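You operate a simulated robot arm through the tools that you are given. There is no shell and no other tool.

You run a simulated robot arm. Do the job below in one go: nothing can be reset, and whatever is moved stays where it is left.

## Task
Pour the white vial out into the basin and pack the test case.
Fine: vial and white dropper upright in the case, stopper on the vial, then shut the kit lid. Set down upright: white vial, white dropper.
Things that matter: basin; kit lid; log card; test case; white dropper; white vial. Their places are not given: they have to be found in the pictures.

Only the result counts: the job must be done as asked and must still hold three seconds after the hand-in. Knocking over, shifting, dropping, spilling or breaking anything else fails it. A push-on lid holds only when it is set on centred and level and pressed home; a screw cap is set on level and turned clockwise until tight.

## Robot
A 6-joint arm with a two-finger gripper, fixed in place. Base frame: the origin is at the foot of the arm, x ahead of it, y to its left, z up; the work surface is at about z = 866. Lengths are in mm, angles in rad, forces in N, time in s.
It reaches about 1298 mm from its shoulder. Its first joint turns from -2.601 to 2.601 rad. Payload 1.57 kg.
The TCP is the grasp point between the finger pads, 21 mm short of the fingertips. In the tool frame z runs along the fingers and y along their closing line. The gripper opens to 70 mm. The gripper's body begins 50 mm behind the TCP.
Orientation is told as [roll, pitch, yaw] about the base's x, y, z axes, in that order, counted from this pose: with the fingers straight down and closing along the base's y, the tool's x points along the base's -x, its y along +y and its z along -z.

## Interface
- The arm moves only by the tool send_rows. Its argument "rows" is a list of rows, each a list of 3 entries, a list of its own where there are three numbers: the closure, from 0 (fully open) to 1 (shut), then the shift along the base's x, y, z in units of 300 mm (1.0 is 300 mm), then the turn, a rotation vector about the base's x, y, z in units of 45 degrees (1.0 is 45 degrees). In form: [[hand, [x, y, z], [ax, ay, az]], ...]. A call has 1 to 20 rows; each row is the pose to reach, as a shift and turn from the pose commanded when the call began. A call with a number of a shift or a turn outside -1 to 1 is refused whole. Rows are played at 5 a second. More than 50 mm and 0.15 rad between two rows, or a gripper value outside its range, and nothing of the call is played. A pose out of reach is approached as far as the arm can. The call stops where the force on the tool passes 40 N (or 10 N more than at its start, if that is more) or the arm is blocked; 0.2 s more then pass. Each finger halts on what it meets, pressing with about 26 N; the grip force reading is that of the motor and also rises with nothing between the fingers. The clock runs only during rows and for 0.2 s after the last one: add rows that repeat a pose to give the fingers time. It gives the time, the measured TCP pose, the force on the tool (base axes), the opening and the grip force at its end, in the units of the frame above (readings bear some noise), with the torque about the TCP (base axes, N m) and any sound that the robot's microphone picked up, and new pictures: "views" is both (left out), scene, wrist or none.
- Cameras (640 x 400 px; columns grow to the right, rows downward): "scene" is fixed at [53, -650.2, 1508.1]; the picture's right is [-0.59, -0.80, 0.00], its down [-0.72, 0.53, -0.44] and it looks along [0.36, -0.26, -0.90] (base axes); focal length 214 px, centre (320, 200). "wrist" rides on the gripper at [79, 4, -81] in the tool frame; the picture's right is [-0.05, 1.00, 0.00], its down [-0.67, -0.04, -0.74] and it looks along [-0.74, -0.04, 0.67] (tool axes); focal length 256 px, centre (320, 200).
- slide_trunk(by): slides the trunk up (or, below 0, down) by that many mm; the arm rides with it, the base frame stays. It gives what a move gives, with no picture.
- point_at(camera, pixels): for up to 12 pixels [column, row] of the newest picture of that camera ("zoom" is the newest enlarged one), the place [x, y, z] in the base frame of the surface seen there, good to about 3 mm, but the place of the scene camera against the robot may be out by one fixed shift of up to 12 mm in any direction. The clock stands still meanwhile.
- zoom(camera, box): a new picture of the part [left, top, right, bottom] of that camera's present view, enlarged. The clock stands still meanwhile.
- sign_off(): hands the job in; it is judged then, once.

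Leave the gripper open and the arm clear of the work at the hand-in unless told otherwise.

The tools are called as a command line: name --argument value ..., lists and objects as JSON in quotes. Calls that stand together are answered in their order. send_rows: Moves the arm, as the interface text tells. Its arguments: {"type":"object","properties":{"rows":{"type":"array"},"views":{"type":"string","enum":["both","scene","wrist","none"]}},"required":["rows"]} The other tools are called the same way: slide_trunk (by) slides the trunk up or down; point_at (camera, pixels) gives the place of the surface under pixels of a picture; zoom (camera, box) takes an enlarged picture of a part of a camera's view; sign_off () hands the job in.

At the start:

```text
time: 0.0
tcp_pos: [489.8, -570.7, 1209.8]
ee_rot: [-0.001, 0.0, 0.0]
wrist_force: [-0.4, 0.0, 0.5]
torque: [0.02, -0.03, -0.03]
opening: 70.2
finger_force: 0.1
trunk travel left (down, up): [-892.0, 78.0]
```

scene: 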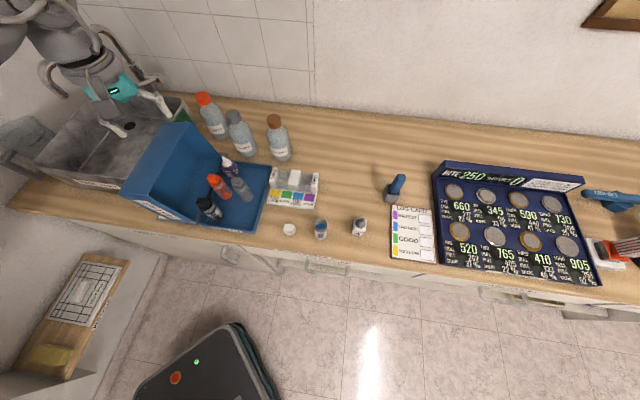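
wrist: 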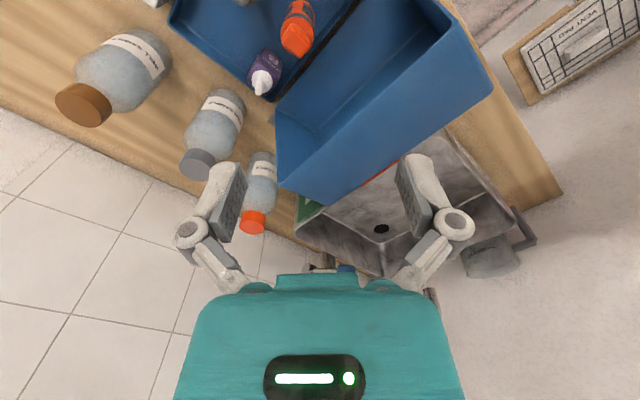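

I see a sink at upper left (around pixel 110,140), a blue open kit with bottles (200,190), a small white case with coloured labels (293,187), and small vials at (289,229), (320,229), (358,226), plus a card at (413,232). I'll zoom in on these parts first.

zoom --camera "scene" --box '[250, 150, 450, 275]'

zoom --camera "scene" --box '[20, 80, 300, 255]'

zoom --camera "scene" --box '[380, 140, 640, 300]'

```text
3.20 times, centred on (350, 212) of scene
```

zoom: 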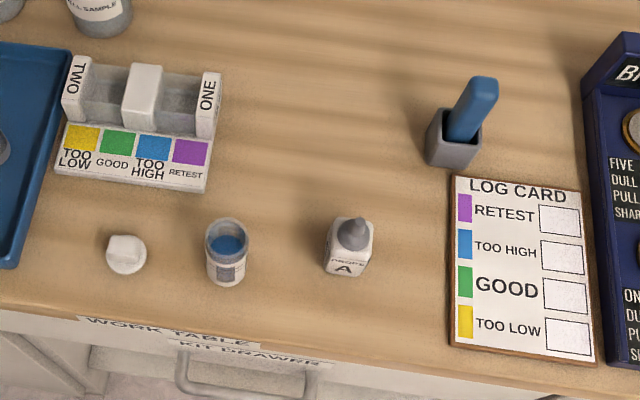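

```text
2.29 times, centred on (160, 168) of scene
```

zoom: 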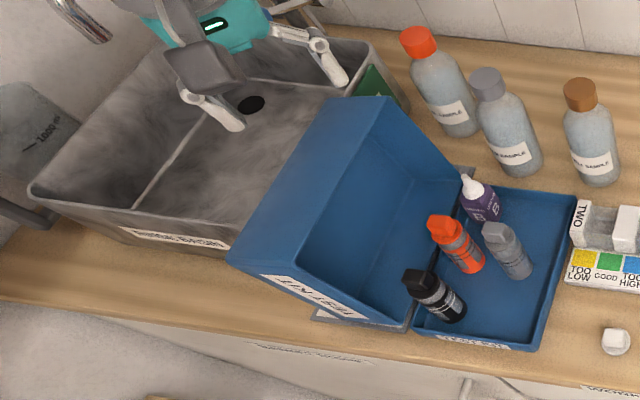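

```text
2.46 times, centred on (510, 220) of scene
```

zoom: 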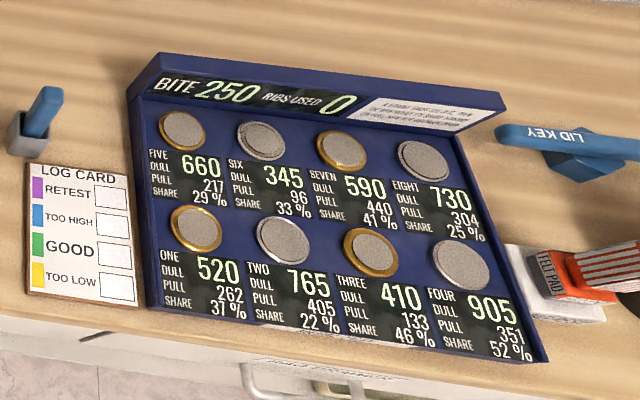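

I'll look closer at the small case, vial, stopper, dropper, the holder and the blue kit's labels.

zoom --camera "scene" --box '[262, 160, 326, 215]'

zoom --camera "scene" --box '[275, 210, 375, 250]'

zoom --camera "scene" --box '[120, 110, 275, 240]'

zoom --camera "scene" --box '[375, 165, 445, 270]'

zoom --camera "scene" --box '[0, 80, 200, 200]'

```text
7.27 times, centred on (294, 188) of scene
```

zoom: 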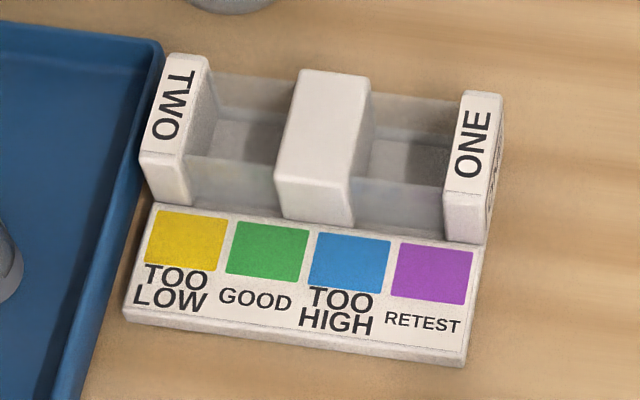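

```text
6.40 times, centred on (325, 230) of scene
```

zoom: 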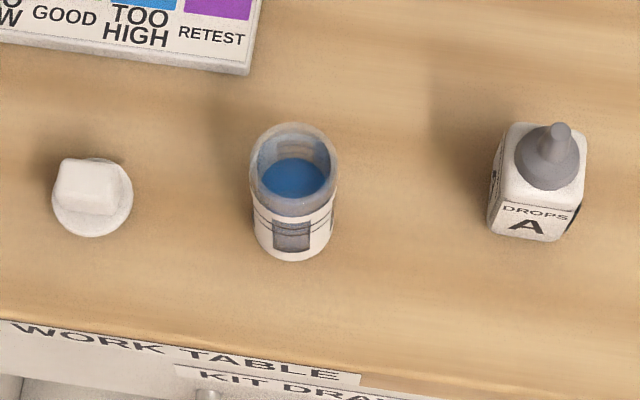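

```text
3.08 times, centred on (198, 175) of scene
```

zoom: 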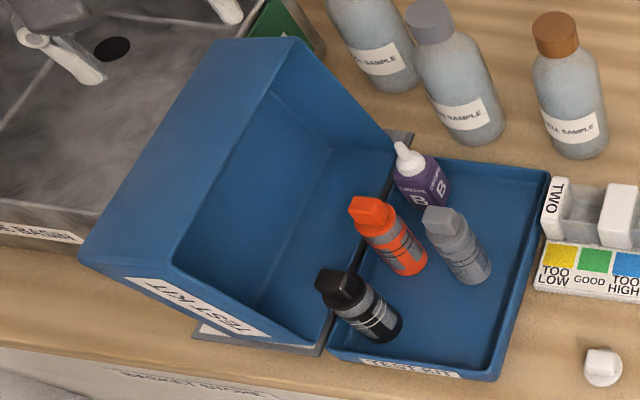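

```text
3.81 times, centred on (410, 218) of scene
```

zoom: 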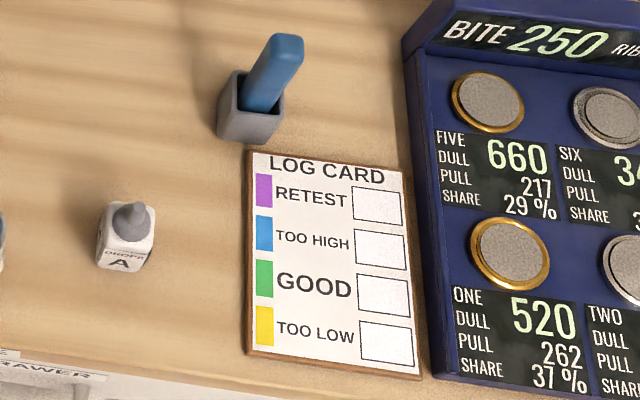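

```text
3.20 times, centred on (100, 140) of scene
```

zoom: 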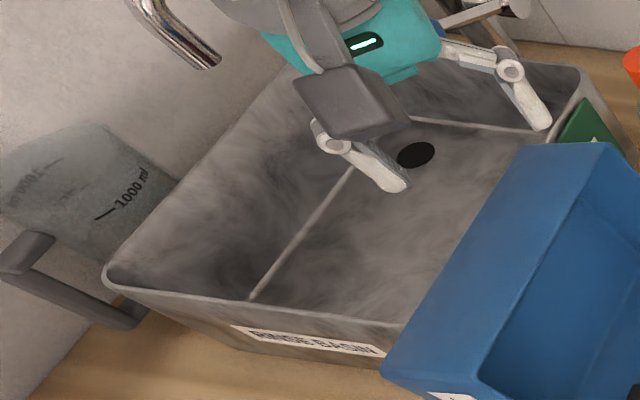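

I need to read the label on the front of the blue tray and check what is what.

zoom --camera "scene" --box '[200, 215, 260, 240]'

zoom --camera "scene" --box '[140, 190, 240, 240]'

zoom --camera "scene" --box '[180, 145, 280, 235]'

zoom --camera "wrist" --box '[160, 0, 500, 210]'

```text
10.67 times, centred on (230, 228) of scene
```

zoom: 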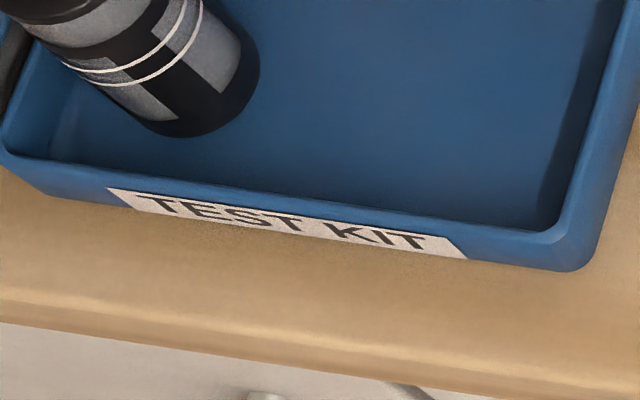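

```text
6.40 times, centred on (190, 215) of scene
```

zoom: 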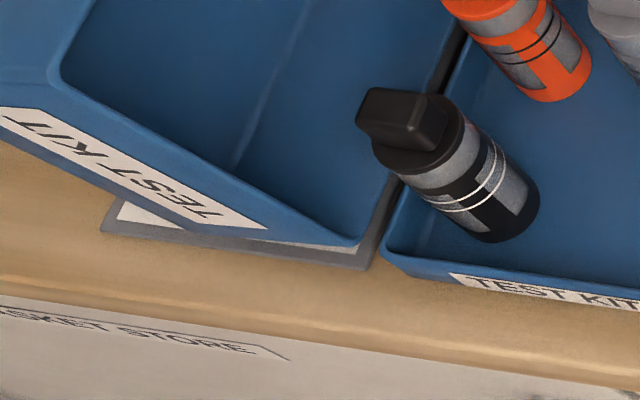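

```text
4.44 times, centred on (230, 190) of scene
```

zoom: 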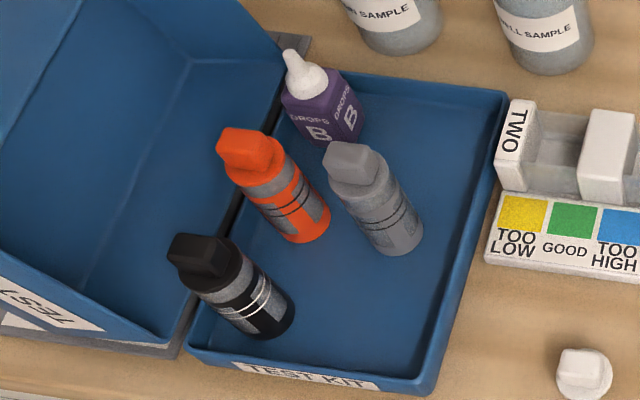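

```text
1.88 times, centred on (330, 105) of wrist
```

zoom: 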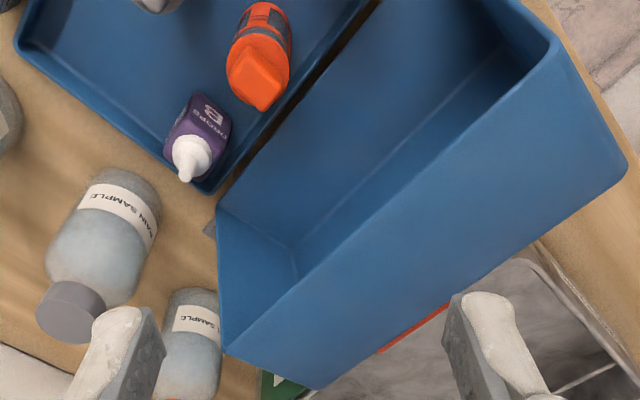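

The blue tray labelled TEST KIT (with its hinged, box-like lid standing open to the left) is evidently the case with the other vials and dropper B. Now measuring points: vial (320,229), stopper (289,229), dropper (358,226), tray corners, lid corners, basin.

point_at --camera "scene" --pixels '[[320, 223], [320, 236], [289, 225], [289, 232], [359, 219], [358, 232], [345, 240], [305, 225], [269, 167], [258, 232], [190, 226], [245, 163]]'

point_at --camera "scene" --pixels '[[187, 123], [121, 193], [202, 225], [247, 162], [240, 200], [225, 205], [135, 200], [165, 150], [130, 126], [100, 120], [60, 160], [110, 185]]'

zoom --camera "scene" --box '[100, 100, 280, 240]'

```text
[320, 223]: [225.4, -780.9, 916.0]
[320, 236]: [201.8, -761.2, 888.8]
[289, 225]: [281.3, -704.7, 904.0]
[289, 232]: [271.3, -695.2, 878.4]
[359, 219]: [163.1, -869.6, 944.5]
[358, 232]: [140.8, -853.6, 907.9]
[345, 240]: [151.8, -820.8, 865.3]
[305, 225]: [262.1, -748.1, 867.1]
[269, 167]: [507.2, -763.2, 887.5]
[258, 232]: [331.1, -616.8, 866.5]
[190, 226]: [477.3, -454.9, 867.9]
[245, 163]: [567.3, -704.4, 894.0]
```

```text
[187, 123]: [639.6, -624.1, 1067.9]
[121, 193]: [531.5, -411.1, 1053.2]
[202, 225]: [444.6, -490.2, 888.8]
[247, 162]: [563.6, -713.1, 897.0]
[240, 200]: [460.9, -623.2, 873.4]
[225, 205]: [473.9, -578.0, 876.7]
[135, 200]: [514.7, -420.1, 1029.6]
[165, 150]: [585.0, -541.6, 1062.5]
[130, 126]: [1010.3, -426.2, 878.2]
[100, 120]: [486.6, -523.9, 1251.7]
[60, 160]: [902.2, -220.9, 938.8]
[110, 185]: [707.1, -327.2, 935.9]
```

```text
2.86 times, centred on (190, 170) of scene
```

zoom: 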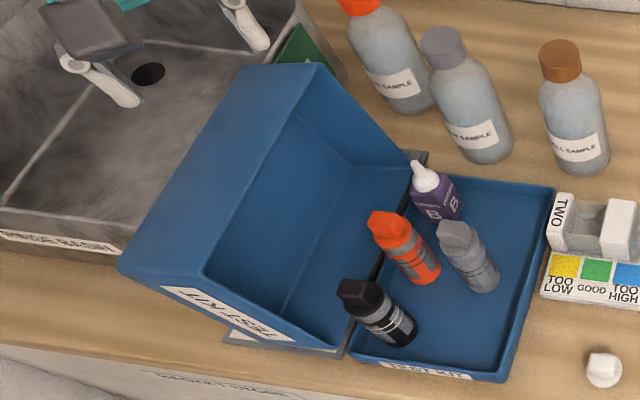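

I'll zoom on the tray and take finer points on its corners, floor and the bottles inside.

zoom --camera "scene" --box '[180, 150, 290, 240]'

```text
4.44 times, centred on (235, 195) of scene
```

zoom: 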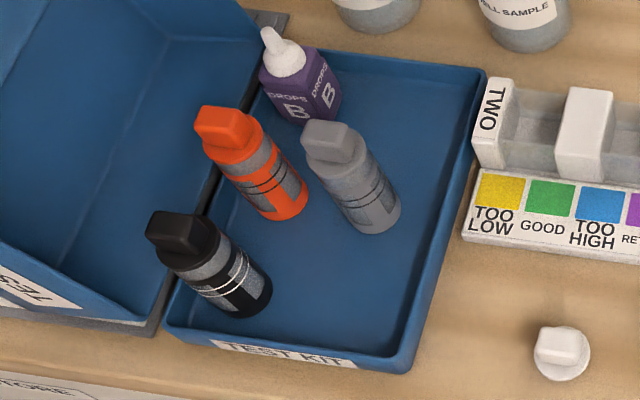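

point_at --camera "zoom" --pixels '[[481, 70], [410, 364], [168, 328], [320, 52], [400, 150], [340, 290], [300, 330], [420, 110], [400, 355], [472, 80], [235, 212], [262, 150]]'

point_at --camera "zoom" --pixels '[[175, 225], [270, 285], [222, 120], [300, 205], [330, 140], [395, 215], [283, 55], [265, 30], [330, 110], [250, 310], [285, 215], [385, 228]]'

point_at --camera "zoom" --pixels '[[260, 95], [190, 210], [160, 300], [285, 15], [140, 330], [230, 40], [120, 150], [60, 280], [165, 35], [560, 340], [570, 375], [590, 350]]'

```text
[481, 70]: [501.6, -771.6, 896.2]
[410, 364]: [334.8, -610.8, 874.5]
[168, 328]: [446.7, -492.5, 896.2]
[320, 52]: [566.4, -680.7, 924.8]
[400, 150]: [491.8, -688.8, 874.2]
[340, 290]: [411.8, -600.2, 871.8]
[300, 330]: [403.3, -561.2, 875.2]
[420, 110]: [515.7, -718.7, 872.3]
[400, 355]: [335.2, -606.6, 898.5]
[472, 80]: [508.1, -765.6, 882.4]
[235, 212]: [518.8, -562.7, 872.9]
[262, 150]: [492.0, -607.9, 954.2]
```

```text
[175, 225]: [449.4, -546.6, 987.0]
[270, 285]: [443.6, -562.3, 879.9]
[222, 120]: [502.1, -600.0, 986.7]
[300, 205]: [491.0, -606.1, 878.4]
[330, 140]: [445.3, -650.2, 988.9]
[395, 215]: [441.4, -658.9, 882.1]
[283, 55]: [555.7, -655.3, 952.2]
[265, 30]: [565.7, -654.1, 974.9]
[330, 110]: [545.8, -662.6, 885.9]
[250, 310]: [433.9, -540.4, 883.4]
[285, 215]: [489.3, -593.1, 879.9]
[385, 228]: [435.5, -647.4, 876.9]
```

```text
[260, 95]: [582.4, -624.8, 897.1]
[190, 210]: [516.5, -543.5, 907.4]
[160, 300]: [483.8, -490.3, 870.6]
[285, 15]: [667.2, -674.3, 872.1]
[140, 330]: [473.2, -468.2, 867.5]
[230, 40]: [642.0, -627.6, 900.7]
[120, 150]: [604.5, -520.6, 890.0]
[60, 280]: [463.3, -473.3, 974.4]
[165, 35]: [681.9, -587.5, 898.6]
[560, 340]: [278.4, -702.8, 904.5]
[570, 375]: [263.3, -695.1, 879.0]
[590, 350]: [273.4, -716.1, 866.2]
```

Tray axes come out diagonal to the base: front-left corner about (446,-491), front-right (334,-608), back-right (502,-771). Now zoom on the vial, stopper and dropper and measure their sizes.

zoom --camera "scene" --box '[300, 205, 348, 245]'

```text
10.00 times, centred on (324, 225) of scene
```

zoom: 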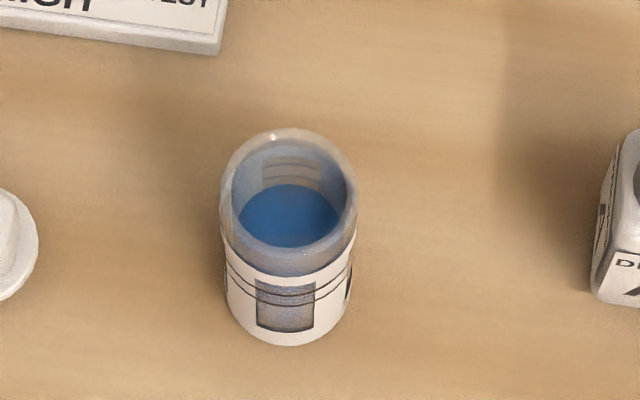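

point_at --camera "zoom" --pixels '[[285, 132], [289, 254], [226, 200], [352, 200], [288, 215], [287, 335], [286, 347], [288, 265], [230, 285], [348, 290], [272, 165], [285, 300]]'

```text
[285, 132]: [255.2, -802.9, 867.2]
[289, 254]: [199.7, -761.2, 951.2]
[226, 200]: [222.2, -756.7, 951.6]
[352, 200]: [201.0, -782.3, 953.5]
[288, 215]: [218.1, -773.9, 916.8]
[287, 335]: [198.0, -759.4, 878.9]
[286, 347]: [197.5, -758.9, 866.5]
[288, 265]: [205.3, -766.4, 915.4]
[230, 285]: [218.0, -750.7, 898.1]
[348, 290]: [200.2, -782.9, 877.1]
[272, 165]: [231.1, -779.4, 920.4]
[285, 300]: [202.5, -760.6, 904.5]
```

The vial's rim is at z≈952 (about 86 mm tall, ~34 mm across), liquid at about z 917; centre around (212.5,-770.5) as the scene camera sees it. I'll move the arm with the gripper open, at safe height, turning yaw to -44° (parallel with the tray), to view these with the wrist camera.

send_rows --rows '[[0, [-0.1, -0.025, 0], [0, 0, -0.1225]], [0, [-0.2, -0.05, 0], [0, 0, -0.245]], [0, [-0.3, -0.075, 0], [0, 0, -0.3675]], [0, [-0.4, -0.1, 0], [0, 0, -0.49]], [0, [-0.5, -0.125, 0], [0, 0, -0.6125]], [0, [-0.6, -0.15, 0], [0, 0, -0.735]], [0, [-0.7, -0.175, 0], [0, 0, -0.8575]], [0, [-0.8, -0.2, 0], [0, 0, -0.98]], [0, [-0.9, -0.22, -0.1], [0, 0, -0.98]], [0, [-0.99, -0.25, -0.2], [0, 0, -0.98]]]' --views "both"

```text
time: 2.2
tcp_pos: [197.0, -643.6, 1211.8]
ee_rot: [0.001, -0.001, -0.769]
wrist_force: [0.4, 0.0, 0.6]
torque: [0.02, 0.0, -0.02]
opening: 70.0
finger_force: 0.0
out of reach, approached as far as the arm can: row 9, 10
trunk travel left (down, up): [-892.0, 78.0]
```

scene: 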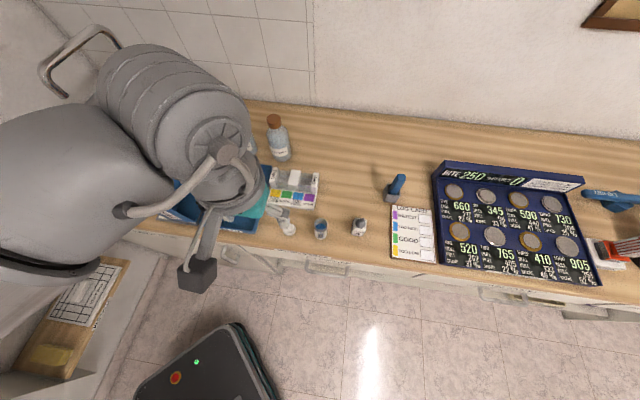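
wrist: 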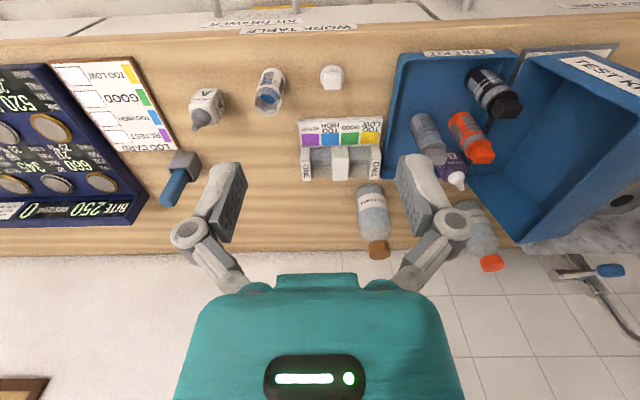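

The wrist view shows vial (269,88), stopper (332,76), dropper (205,108), card, tray. Going lower was out of reach here, so the trunk will need to come down. First I compare wrist-camera places with the scene ones.

zoom --camera "wrist" --box '[180, 50, 370, 150]'

zoom --camera "wrist" --box '[370, 40, 640, 240]'

```text
3.37 times, centred on (275, 100) of wrist
```

zoom: 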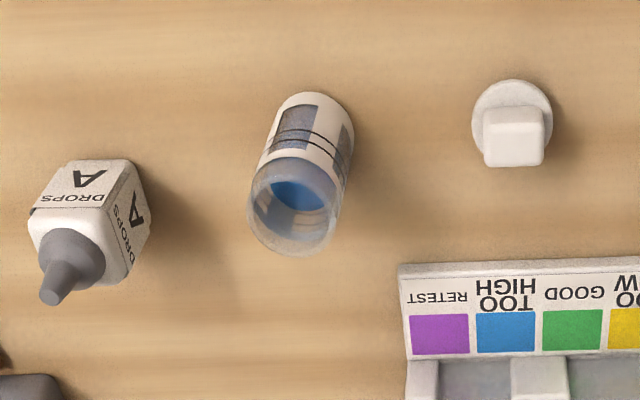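

```text
2.00 times, centred on (505, 140) of wrist
```

zoom: 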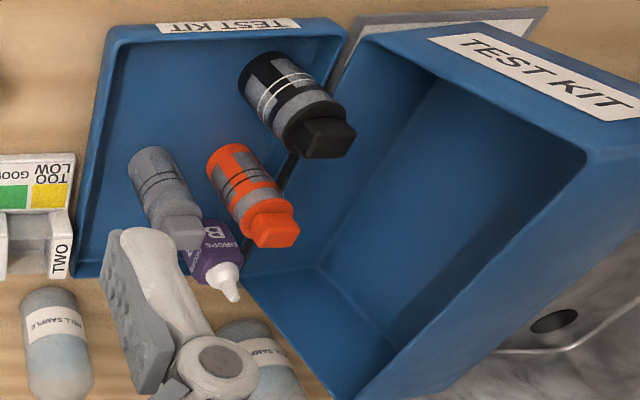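

Measuring tray, lid and kit bottles in this wrist zoom first.

point_at --camera "zoom" --pixels '[[105, 40], [340, 25], [78, 272], [150, 100], [205, 120], [330, 140], [275, 235], [183, 235], [228, 290], [255, 65], [158, 155], [235, 150]]'

point_at --camera "zoom" --pixels '[[372, 38], [640, 118], [585, 160], [335, 395], [325, 270], [430, 80], [435, 32], [290, 165], [240, 275], [545, 20], [337, 80], [560, 320]]'

zoom --camera "wrist" --box '[180, 50, 370, 150]'

```text
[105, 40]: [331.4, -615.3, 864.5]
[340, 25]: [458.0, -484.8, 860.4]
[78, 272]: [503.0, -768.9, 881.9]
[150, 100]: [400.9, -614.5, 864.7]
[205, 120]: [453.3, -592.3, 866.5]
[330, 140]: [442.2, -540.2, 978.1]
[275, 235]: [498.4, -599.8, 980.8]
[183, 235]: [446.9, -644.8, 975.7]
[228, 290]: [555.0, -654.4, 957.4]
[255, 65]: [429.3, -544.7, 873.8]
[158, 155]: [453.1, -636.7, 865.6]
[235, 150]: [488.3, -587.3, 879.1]
```

```text
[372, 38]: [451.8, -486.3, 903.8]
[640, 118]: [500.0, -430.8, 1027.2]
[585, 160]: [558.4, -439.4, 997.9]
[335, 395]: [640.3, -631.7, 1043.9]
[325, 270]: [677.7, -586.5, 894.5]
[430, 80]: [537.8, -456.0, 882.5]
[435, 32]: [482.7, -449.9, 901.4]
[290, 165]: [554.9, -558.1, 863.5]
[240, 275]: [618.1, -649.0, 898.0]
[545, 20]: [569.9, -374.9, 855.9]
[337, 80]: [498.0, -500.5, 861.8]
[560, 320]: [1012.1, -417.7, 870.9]
```

```text
3.37 times, centred on (275, 100) of wrist
```

zoom: 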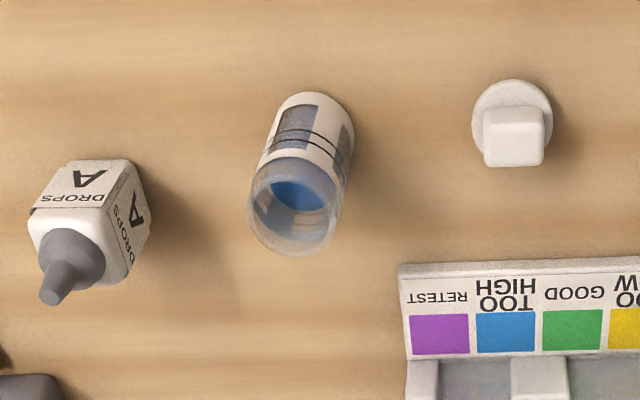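

Now the vial, stopper and dropper points in this wrist zoom.

point_at --camera "zoom" --pixels '[[251, 210], [336, 215], [285, 165], [278, 250], [325, 96], [310, 185], [513, 135], [515, 165], [510, 90], [545, 110], [50, 297], [75, 250]]'

point_at --camera "zoom" --pixels '[[72, 165], [130, 165], [148, 220], [33, 215], [110, 283], [420, 100], [380, 150], [575, 150], [35, 240], [90, 180], [105, 262], [480, 120]]'

```text
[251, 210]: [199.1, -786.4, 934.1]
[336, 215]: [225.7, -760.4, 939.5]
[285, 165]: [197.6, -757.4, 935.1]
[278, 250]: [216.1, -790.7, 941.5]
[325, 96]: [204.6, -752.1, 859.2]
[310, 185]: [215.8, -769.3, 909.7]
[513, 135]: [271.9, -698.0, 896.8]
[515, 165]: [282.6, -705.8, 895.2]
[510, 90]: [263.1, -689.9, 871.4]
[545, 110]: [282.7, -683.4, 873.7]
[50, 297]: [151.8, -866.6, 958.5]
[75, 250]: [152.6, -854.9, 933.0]
```

```text
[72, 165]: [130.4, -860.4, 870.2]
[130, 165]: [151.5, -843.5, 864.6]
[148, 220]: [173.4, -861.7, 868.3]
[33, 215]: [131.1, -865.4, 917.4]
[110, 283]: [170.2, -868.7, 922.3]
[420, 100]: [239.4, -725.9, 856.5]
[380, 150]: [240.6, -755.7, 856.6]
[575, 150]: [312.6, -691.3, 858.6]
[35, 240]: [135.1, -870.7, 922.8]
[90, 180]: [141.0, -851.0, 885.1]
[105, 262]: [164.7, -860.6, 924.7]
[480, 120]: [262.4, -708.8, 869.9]
```

Wrist and scene readings agree within a few mm in x,y; z differs by about 7–8 mm (scene reads higher). I'll get closer: lower the trunk 150 mm (TCP to about z 1062, nothing under the fingers there at that height).

slide_trunk --by -150

```text
time: 4.0
tcp_pos: [196.7, -642.5, 1060.9]
ee_rot: [0.001, 0.0, -0.77]
wrist_force: [0.7, -0.5, 0.2]
torque: [0.01, -0.04, 0.01]
opening: 70.2
finger_force: 0.2
trunk travel left (down, up): [-742.0, 228.0]
```

I take a picture from here with a null row.

send_rows --rows '[[0, [0, 0, 0], [0, 0, 0]]]' --views "both"

```text
time: 4.3
tcp_pos: [197.2, -643.2, 1060.2]
ee_rot: [-0.001, -0.002, -0.77]
wrist_force: [-0.7, -0.6, 0.7]
torque: [-0.01, 0.04, 0.0]
opening: 69.8
finger_force: 0.1
trunk travel left (down, up): [-742.0, 228.0]
```

scene: 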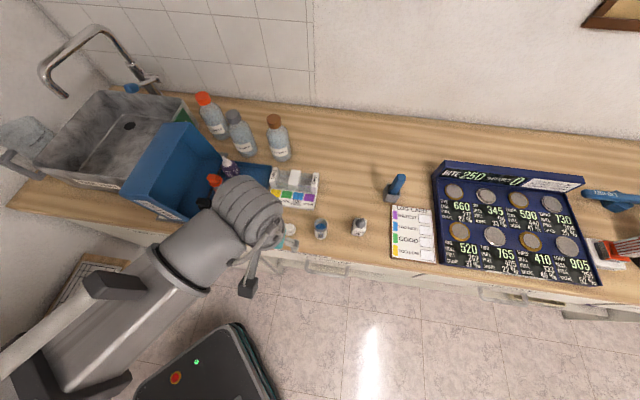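
wrist: 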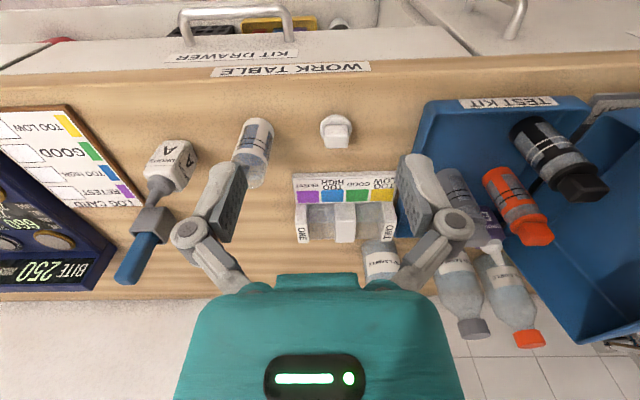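

Closer now. Zoom the wrist view on vial (255,150), stopper (336,130) and dropper (172,165).

zoom --camera "wrist" --box '[140, 100, 370, 220]'

```text
2.78 times, centred on (255, 160) of wrist
```

zoom: 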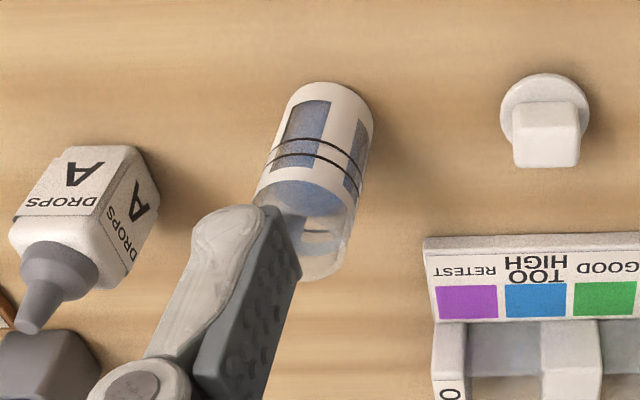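

The finger hides part of the vial. I shift about 82 mm sideways (to about (140,-702)) so that the vial lies centred ahead.

send_rows --rows '[[0, [-0.095, -0.098, 0], [0, 0, 0]], [0, [-0.19, -0.197, 0], [0, 0, 0]], [0, [-0.19, -0.197, 0], [0, 0, 0]]]' --views "wrist"

```text
time: 5.2
tcp_pos: [140.8, -702.6, 1060.6]
ee_rot: [0.0, 0.0, -0.77]
wrist_force: [0.2, 0.8, -0.5]
torque: [0.03, 0.02, 0.03]
opening: 70.1
finger_force: 0.0
trunk travel left (down, up): [-742.0, 228.0]
```

wrist: 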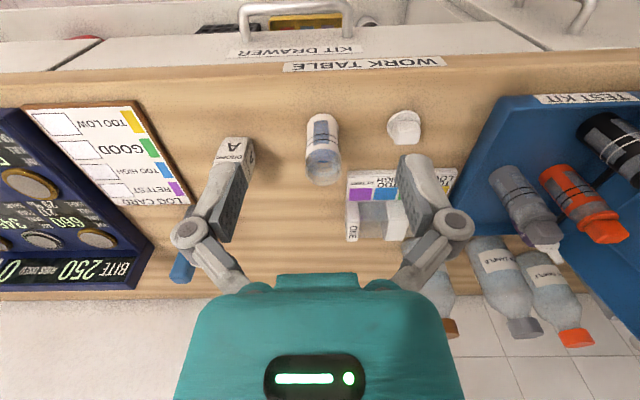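

zoom --camera "wrist" --box '[275, 100, 435, 200]'

```text
4.00 times, centred on (355, 150) of wrist
```

zoom: 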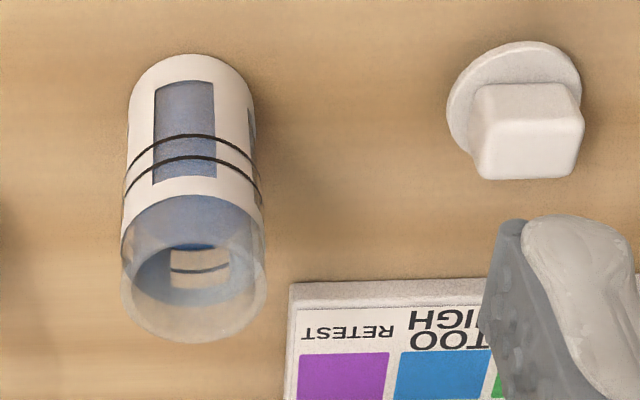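

point_at --camera "zoom" --pixels '[[125, 283], [264, 283], [195, 338], [190, 60], [132, 110], [252, 115], [190, 180], [320, 150], [60, 200], [527, 90], [527, 130], [525, 173]]'

point_at --camera "zoom" --pixels '[[520, 45], [450, 100], [578, 80], [480, 60], [485, 88], [572, 90], [485, 170], [572, 168], [400, 60], [620, 120], [458, 130], [190, 212]]'

```text
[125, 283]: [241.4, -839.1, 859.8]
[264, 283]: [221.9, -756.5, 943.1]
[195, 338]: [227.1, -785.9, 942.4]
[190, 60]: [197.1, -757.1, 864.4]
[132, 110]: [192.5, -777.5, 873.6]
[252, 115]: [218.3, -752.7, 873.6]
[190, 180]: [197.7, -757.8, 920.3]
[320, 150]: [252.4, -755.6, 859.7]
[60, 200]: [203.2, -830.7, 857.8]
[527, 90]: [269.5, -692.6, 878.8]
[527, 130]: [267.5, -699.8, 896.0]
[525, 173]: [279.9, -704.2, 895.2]
```

```text
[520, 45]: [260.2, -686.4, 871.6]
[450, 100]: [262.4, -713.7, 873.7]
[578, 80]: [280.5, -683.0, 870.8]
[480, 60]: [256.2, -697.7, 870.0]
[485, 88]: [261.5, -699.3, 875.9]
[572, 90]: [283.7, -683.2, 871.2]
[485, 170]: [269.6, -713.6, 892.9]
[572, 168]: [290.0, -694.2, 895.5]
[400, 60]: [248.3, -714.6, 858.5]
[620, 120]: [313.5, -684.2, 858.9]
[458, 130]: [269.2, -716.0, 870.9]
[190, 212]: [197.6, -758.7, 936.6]
```

Wrist camera puts the vial axis near (210.5,-771), rim z≈942, table z≈859; the stopper's disc sits near (270,-700) with its grip block top z≈895. Next I measure the basin in the scene view, plus the lid and the scene image of the stopper.

zoom --camera "scene" --box '[0, 60, 240, 240]'

point_at --camera "scene" --pixels '[[36, 163], [70, 180], [102, 92], [186, 100], [130, 125], [90, 130], [110, 150], [70, 155], [125, 165], [150, 110], [60, 135], [188, 112]]'

```text
2.22 times, centred on (120, 150) of scene
```

zoom: 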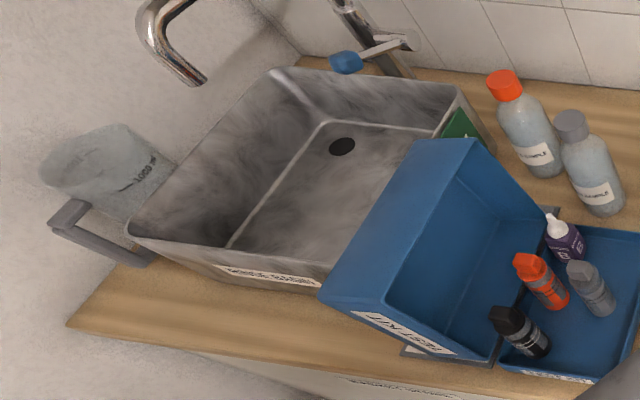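

```text
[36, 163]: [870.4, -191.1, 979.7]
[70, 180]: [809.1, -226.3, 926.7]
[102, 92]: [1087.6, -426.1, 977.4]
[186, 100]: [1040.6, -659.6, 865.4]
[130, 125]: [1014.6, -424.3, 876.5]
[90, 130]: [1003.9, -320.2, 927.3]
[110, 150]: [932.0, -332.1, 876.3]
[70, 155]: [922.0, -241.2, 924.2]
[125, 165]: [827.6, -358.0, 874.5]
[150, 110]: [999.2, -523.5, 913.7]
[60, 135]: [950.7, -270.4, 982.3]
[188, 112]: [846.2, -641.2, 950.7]
```

The basin's rim is about z 975–980, its middle near (869,-414). The plan for the vial: grip it with the fingers tilted forward so I can pour cleanly. I try the tilt here at height: rotate about the closing line by about 50° so the fingers point away from the robot and down.

send_rows --rows '[[0, [0, 0, 0], [-0.0966, -0.0997, 0]], [0, [0, 0, 0], [-0.193, -0.199, 0]], [0, [0, 0, 0], [-0.29, -0.299, 0]], [0, [0, 0, 0], [-0.386, -0.399, 0]], [0, [0, 0, 0], [-0.483, -0.499, 0]], [0, [0, 0, 0], [-0.58, -0.598, 0]], [0, [0, 0, 0], [-0.676, -0.698, 0]], [0, [0, 0, 0], [-0.773, -0.798, 0]], [0, [0, 0, 0], [-0.773, -0.798, 0]]]' --views "both"

```text
time: 7.2
tcp_pos: [140.0, -704.1, 1126.2]
ee_rot: [0.0, -0.875, -0.768]
wrist_force: [1.1, 0.3, -0.7]
torque: [0.01, 0.03, 0.02]
opening: 69.9
finger_force: 0.0
out of reach, approached as far as the arm can: row 2, 3, 4, 5, 6, 7, 8, 9
trunk travel left (down, up): [-742.0, 228.0]
```

scene: 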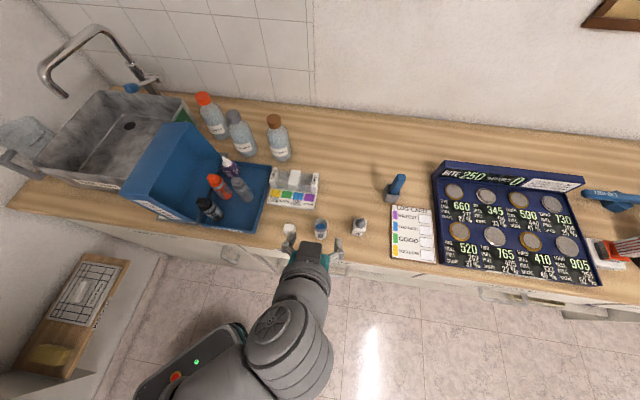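
wrist: 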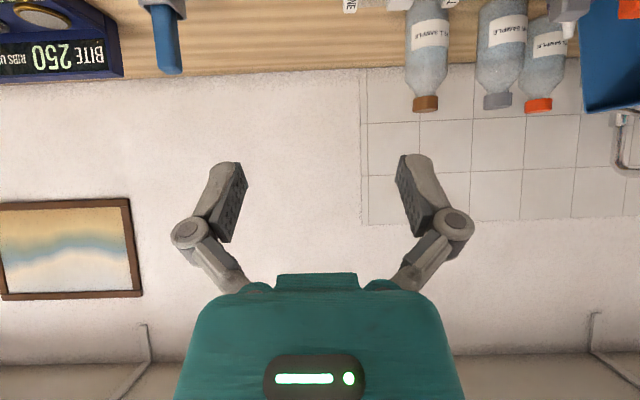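

Tilting worked but the arm could not stay at z 1060 (it rose to 1126), so the trunk must be lower. I slide it down 150 mm more (TCP to about 976, in front of the vial, clear of it).

slide_trunk --by -150

```text
time: 8.9
tcp_pos: [140.1, -704.7, 977.4]
ee_rot: [0.0, -0.871, -0.77]
wrist_force: [0.4, 0.3, -1.1]
torque: [0.01, 0.0, -0.02]
opening: 69.9
finger_force: 0.1
trunk travel left (down, up): [-592.0, 378.0]
```

I raise the TCP by 110 mm to gain freedom, then slide the trunk lower again.

send_rows --rows '[[0, [0, 0, 0.12], [0, 0, 0]], [0, [0, 0, 0.25], [0, 0, 0]], [0, [0, 0, 0.37], [0, 0, 0]], [0, [0, 0, 0.37], [0, 0, 0]]]' --views "none"

slide_trunk --by -150

send_rows --rows '[[0, [0, 0, 0], [0, 0, 0]]]' --views "both"

```text
time: 9.9
tcp_pos: [138.7, -704.3, 975.8]
ee_rot: [-0.001, -0.873, -0.771]
wrist_force: [1.1, -0.3, 0.2]
torque: [-0.01, 0.0, 0.02]
opening: 70.0
finger_force: 0.2
out of reach, approached as far as the arm can: row 1, 2, 3, 4
trunk travel left (down, up): [-592.0, 378.0]
```

```text
time: 11.7
tcp_pos: [138.9, -704.2, 826.2]
ee_rot: [0.0, -0.875, -0.771]
wrist_force: [0.2, 0.7, -0.3]
torque: [-0.01, -0.01, -0.01]
opening: 70.0
finger_force: 0.2
trunk travel left (down, up): [-442.0, 528.0]
```

```text
time: 12.1
tcp_pos: [139.0, -703.6, 826.3]
ee_rot: [-0.001, -0.873, -0.768]
wrist_force: [-0.6, 0.4, -0.4]
torque: [0.01, 0.0, 0.0]
opening: 69.7
finger_force: 0.0
trunk travel left (down, up): [-442.0, 528.0]
```

scene: 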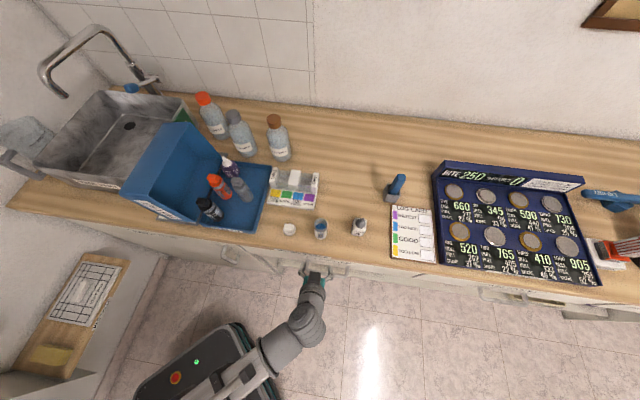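
wrist: 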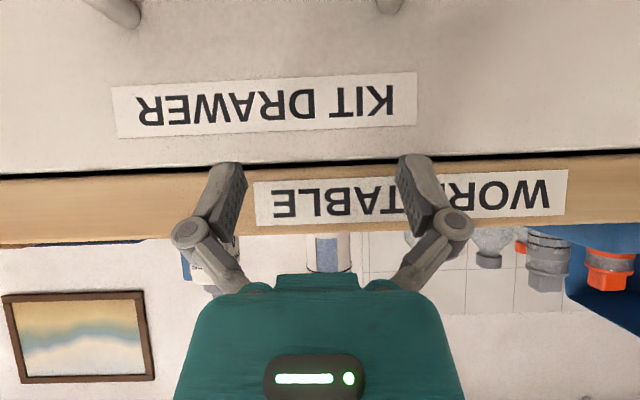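

The raise didn't take and the hand is now low (z 826) in front of the table edge, clear of it. I test a move straight back and up.

send_rows --rows '[[0, [0, 0, 0.1], [0, 0, 0]], [0, [0, 0, 0.2], [0, 0, 0]], [0, [0, 0, 0.2], [0, 0, 0]]]' --views "none"

```text
time: 12.8
tcp_pos: [138.7, -704.8, 825.7]
ee_rot: [-0.001, -0.872, -0.77]
wrist_force: [-0.1, -0.7, 0.8]
torque: [0.02, 0.01, -0.03]
opening: 70.0
finger_force: 0.1
out of reach, approached as far as the arm can: row 1, 2, 3
trunk travel left (down, up): [-442.0, 528.0]
```

No motion upward from here: some joint is at a limit at this tilt. I bring the trunk up 120 mm (TCP to about 946) and test un-tilting part of the way.

slide_trunk --by 120

send_rows --rows '[[0, [0, 0, 0], [0.0966, 0.0997, 0]], [0, [0, 0, 0], [0.193, 0.199, 0]], [0, [0, 0, 0], [0.29, 0.299, 0]], [0, [0, 0, 0], [0.29, 0.299, 0]]]' --views "both"

```text
time: 14.3
tcp_pos: [138.9, -704.3, 945.9]
ee_rot: [0.0, -0.875, -0.768]
wrist_force: [-0.2, -0.6, 0.1]
torque: [0.0, -0.01, 0.0]
opening: 70.1
finger_force: 0.1
trunk travel left (down, up): [-562.0, 408.0]
```

```text
time: 15.3
tcp_pos: [139.4, -704.5, 906.9]
ee_rot: [0.0, -0.545, -0.769]
wrist_force: [-0.5, 0.0, -0.4]
torque: [-0.01, 0.01, -0.01]
opening: 69.9
finger_force: 0.0
out of reach, approached as far as the arm can: row 1, 2, 3, 4
trunk travel left (down, up): [-562.0, 408.0]
```

scene: 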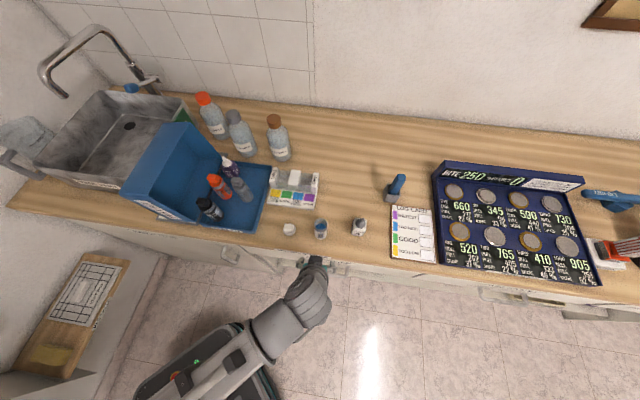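
wrist: 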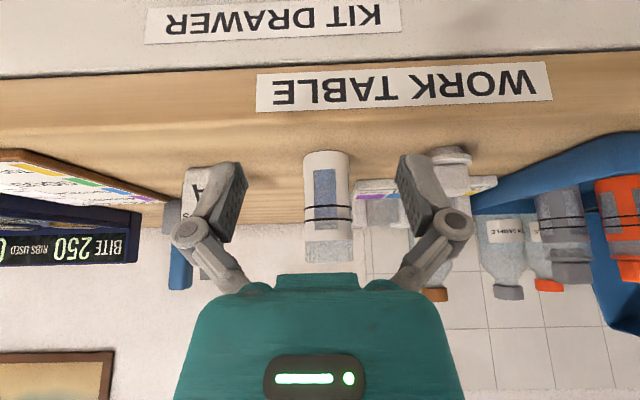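

The pitch follows but z slides along with it, as if one joint were pinned. I test moving back toward the robot by 45 mm and up, to free the elbow.

send_rows --rows '[[0, [-0.05, 0.05, 0], [0, 0, 0]], [0, [-0.1, 0.1, 0], [0, 0, 0]], [0, [-0.15, 0.15, 0], [0, 0, 0]], [0, [-0.2, 0.2, 0], [0, 0, 0]]]' --views "none"

```text
time: 16.4
tcp_pos: [77.7, -645.3, 907.8]
ee_rot: [-0.003, -0.545, -0.77]
wrist_force: [-0.1, -0.3, 0.3]
torque: [0.0, 0.02, 0.01]
opening: 69.9
finger_force: 0.1
trunk travel left (down, up): [-562.0, 408.0]
```

send_rows --rows '[[0, [0, 0, 0.1], [0, 0, 0]], [0, [0, 0, 0.2], [0, 0, 0]], [0, [0, 0, 0.3], [0, 0, 0]]]' --views "none"

send_rows --rows '[[0, [0, 0, -0.1], [0, 0, 0]], [0, [0, 0, -0.2], [0, 0, 0]]]' --views "scene"

```text
time: 17.1
tcp_pos: [78.5, -645.9, 908.1]
ee_rot: [0.0, -0.545, -0.77]
wrist_force: [1.4, 0.3, 0.3]
torque: [0.03, -0.02, 0.01]
opening: 70.1
finger_force: 0.1
out of reach, approached as far as the arm can: row 1, 2, 3
trunk travel left (down, up): [-562.0, 408.0]
```

```text
time: 17.8
tcp_pos: [79.4, -645.3, 906.3]
ee_rot: [0.001, -0.544, -0.77]
wrist_force: [0.2, -0.2, -0.2]
torque: [-0.02, -0.01, 0.01]
opening: 69.8
finger_force: 0.1
out of reach, approached as far as the arm can: row 1, 2
trunk travel left (down, up): [-562.0, 408.0]
```

scene: 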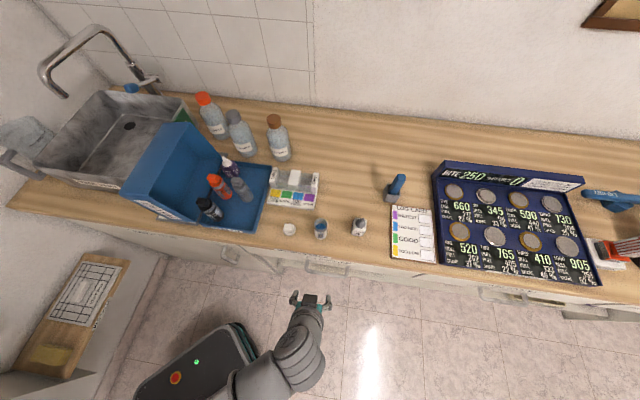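

Observation: x, y and turning work, but z never changes by itself — z only follows the trunk and the wrist pitch (pivot ≈185 mm behind the TCP). So this arm's height is set with the trunk. I now check the table edge and drawer handle positions, since a tilted hand hangs in front of the table.

zoom --camera "scene" --box '[230, 215, 390, 315]'

```text
4.00 times, centred on (310, 265) of scene
```

zoom: 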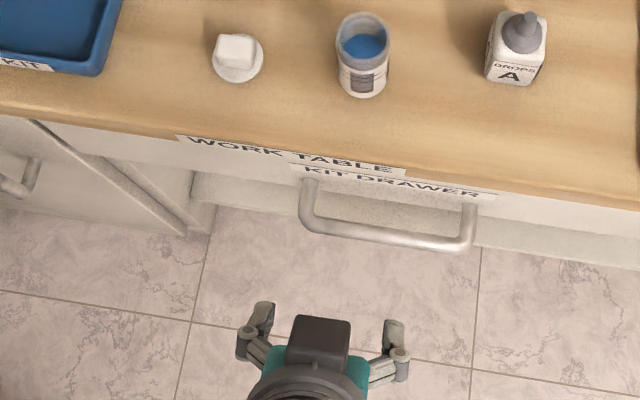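

point_at --camera "zoom" --pixels '[[360, 158], [200, 125], [385, 235], [310, 220], [470, 220], [310, 180], [320, 340], [265, 305], [392, 325], [320, 390], [600, 190], [330, 320]]'

```text
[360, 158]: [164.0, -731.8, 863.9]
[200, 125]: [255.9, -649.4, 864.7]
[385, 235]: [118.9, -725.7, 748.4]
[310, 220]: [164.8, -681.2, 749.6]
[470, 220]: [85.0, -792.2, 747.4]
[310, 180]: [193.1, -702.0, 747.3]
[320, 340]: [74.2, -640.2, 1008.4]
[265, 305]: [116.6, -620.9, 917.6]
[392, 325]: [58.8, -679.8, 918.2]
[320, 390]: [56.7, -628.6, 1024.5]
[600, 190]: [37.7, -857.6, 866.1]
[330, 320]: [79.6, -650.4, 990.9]
```

The table edge is about 60 mm in front of the vial axis; the handle is far below (z≈745). I test in free air whether the wrist can go fully horizontal, letting z rise with the pitch as the geometry says.

send_rows --rows '[[0, [0, 0, 0.045], [-0.1136, -0.1172, 0]], [0, [0, 0, 0.098], [-0.2272, -0.2345, 0]], [0, [0, 0, 0.158], [-0.341, -0.3517, 0]], [0, [0, 0, 0.225], [-0.4545, -0.469, 0]], [0, [0, 0, 0.296], [-0.568, -0.586, 0]], [0, [0, 0, 0.371], [-0.6817, -0.7034, 0]], [0, [0, 0, 0.449], [-0.795, -0.8207, 0]], [0, [0, 0, 0.527], [-0.909, -0.938, 0]]]' --views "both"

```text
time: 19.6
tcp_pos: [78.7, -649.4, 1066.5]
ee_rot: [-3.063, -1.567, 2.294]
wrist_force: [-0.2, -0.4, -0.5]
torque: [0.01, -0.01, 0.03]
opening: 69.8
finger_force: 0.1
trunk travel left (down, up): [-562.0, 408.0]
```

scene: 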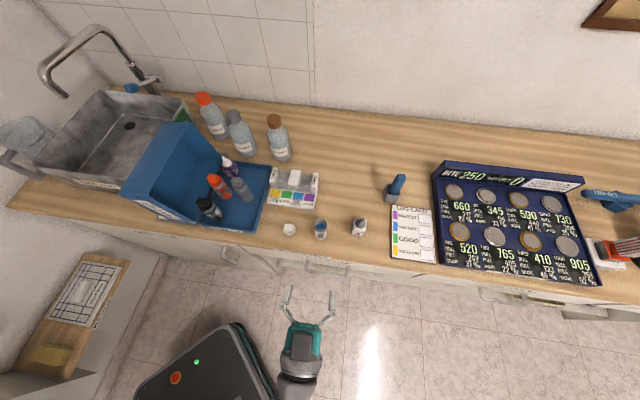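
wrist: 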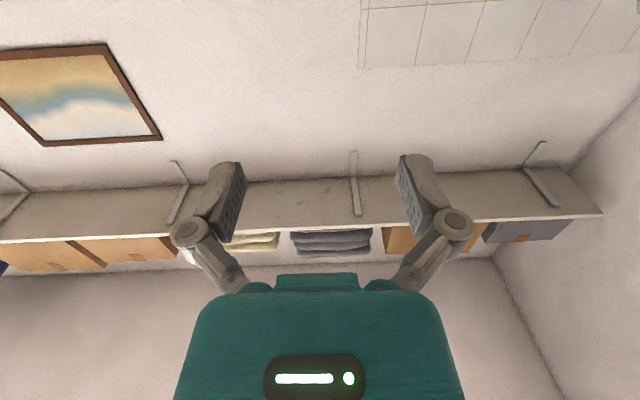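

Horizontal works with no complaint. Now I test rolling the hand about its pointing axis, about 61° and then further.

send_rows --rows '[[0, [0, 0, 0], [0.122, -0.1183, 0]], [0, [0, 0, 0], [0.244, -0.2366, 0]], [0, [0, 0, 0], [0.366, -0.355, 0]], [0, [0, 0, 0], [0.488, -0.473, 0]], [0, [0, 0, 0], [0.61, -0.5916, 0]], [0, [0, 0, 0], [0.7324, -0.71, 0]], [0, [0, 0, 0], [0.854, -0.828, 0]], [0, [0, 0, 0], [0.976, -0.9466, 0]]]' --views "none"

send_rows --rows '[[0, [0, 0, 0], [0.122, -0.1183, 0]], [0, [0, 0, 0], [0.244, -0.2366, 0]], [0, [0, 0, 0], [0.366, -0.355, 0]], [0, [0, 0, 0], [0.488, -0.473, 0]], [0, [0, 0, 0], [0.61, -0.5916, 0]], [0, [0, 0, 0], [0.7324, -0.71, 0]], [0, [0, 0, 0], [0.854, -0.828, 0]], [0, [0, 0, 0], [0.976, -0.9466, 0]]]' --views "both"

```text
time: 21.4
tcp_pos: [77.7, -647.6, 1068.0]
ee_rot: [1.574, -0.5, -2.342]
wrist_force: [0.7, 0.4, -0.1]
torque: [-0.01, -0.03, -0.01]
opening: 70.0
finger_force: 0.1
trunk travel left (down, up): [-562.0, 408.0]
```

```text
time: 23.1
tcp_pos: [78.9, -648.0, 1065.7]
ee_rot: [1.572, 0.567, -2.341]
wrist_force: [0.3, -0.5, 0.3]
torque: [-0.03, 0.0, 0.02]
opening: 69.6
finger_force: 0.1
trunk travel left (down, up): [-562.0, 408.0]
```

scene: 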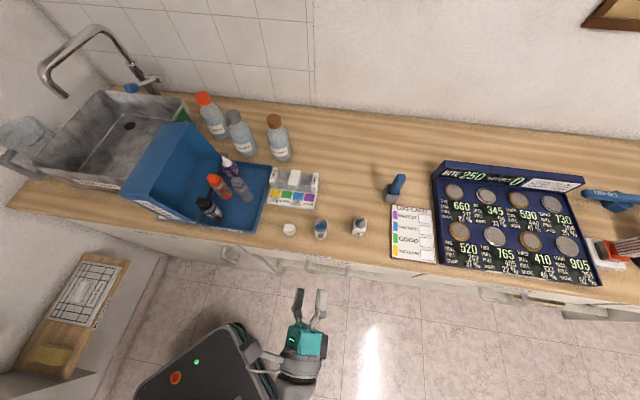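
wrist: 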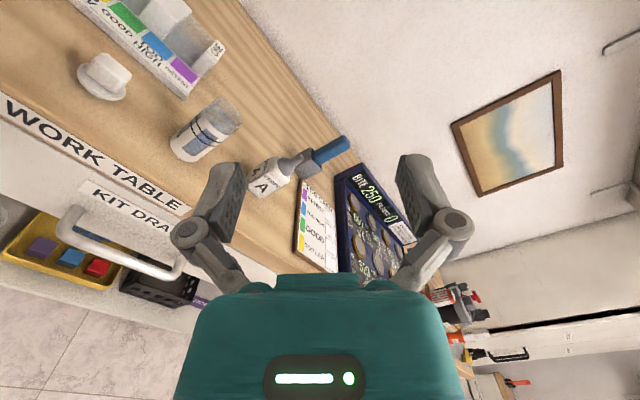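

Roll of 122° is reachable too. So the plan: grip the vial with the hand tilted 60° forward, lift, go horizontal over the basin, and roll to pour. I undo the roll now in two calls.

send_rows --rows '[[0, [0, 0, 0], [-0.122, 0.1183, 0]], [0, [0, 0, 0], [-0.244, 0.2366, 0]], [0, [0, 0, 0], [-0.366, 0.355, 0]], [0, [0, 0, 0], [-0.488, 0.473, 0]], [0, [0, 0, 0], [-0.61, 0.5916, 0]], [0, [0, 0, 0], [-0.7324, 0.71, 0]], [0, [0, 0, 0], [-0.854, 0.828, 0]], [0, [0, 0, 0], [-0.976, 0.9466, 0]]]' --views "none"

send_rows --rows '[[0, [0, 0, 0], [-0.122, 0.1183, 0]], [0, [0, 0, 0], [-0.244, 0.2366, 0]], [0, [0, 0, 0], [-0.366, 0.355, 0]], [0, [0, 0, 0], [-0.488, 0.473, 0]], [0, [0, 0, 0], [-0.61, 0.5916, 0]], [0, [0, 0, 0], [-0.7324, 0.71, 0]], [0, [0, 0, 0], [-0.854, 0.828, 0]], [0, [0, 0, 0], [-0.976, 0.9466, 0]]]' --views "none"

send_rows --rows '[[0, [0, 0, -0.0805], [0.116, 0.1197, 0]], [0, [0, 0, -0.1596], [0.232, 0.2394, 0]], [0, [0, 0, -0.236], [0.348, 0.359, 0]], [0, [0, 0, -0.3083], [0.464, 0.4787, 0]], [0, [0, 0, -0.3083], [0.464, 0.4787, 0]]]' --views "wrist"

```text
time: 24.9
tcp_pos: [77.7, -646.6, 1066.5]
ee_rot: [1.575, -0.505, -2.341]
wrist_force: [0.1, 0.0, -0.3]
torque: [-0.01, 0.01, -0.01]
opening: 69.6
finger_force: 0.0
trunk travel left (down, up): [-562.0, 408.0]
```

```text
time: 26.8
tcp_pos: [76.5, -647.9, 1066.3]
ee_rot: [-2.234, -1.568, 1.463]
wrist_force: [1.0, 0.3, 0.2]
torque: [0.01, 0.01, -0.03]
opening: 70.1
finger_force: 0.1
trunk travel left (down, up): [-562.0, 408.0]
```

```text
time: 27.9
tcp_pos: [77.9, -647.1, 972.7]
ee_rot: [0.001, -1.047, -0.769]
wrist_force: [0.3, -0.2, 0.5]
torque: [0.03, 0.0, -0.01]
opening: 70.2
finger_force: 0.1
trunk travel left (down, up): [-562.0, 408.0]
```

wrist: 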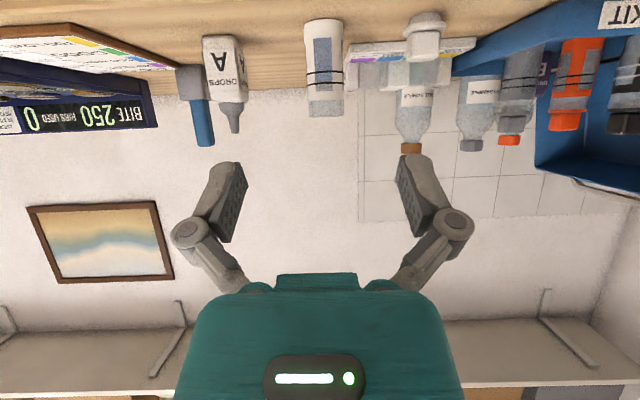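

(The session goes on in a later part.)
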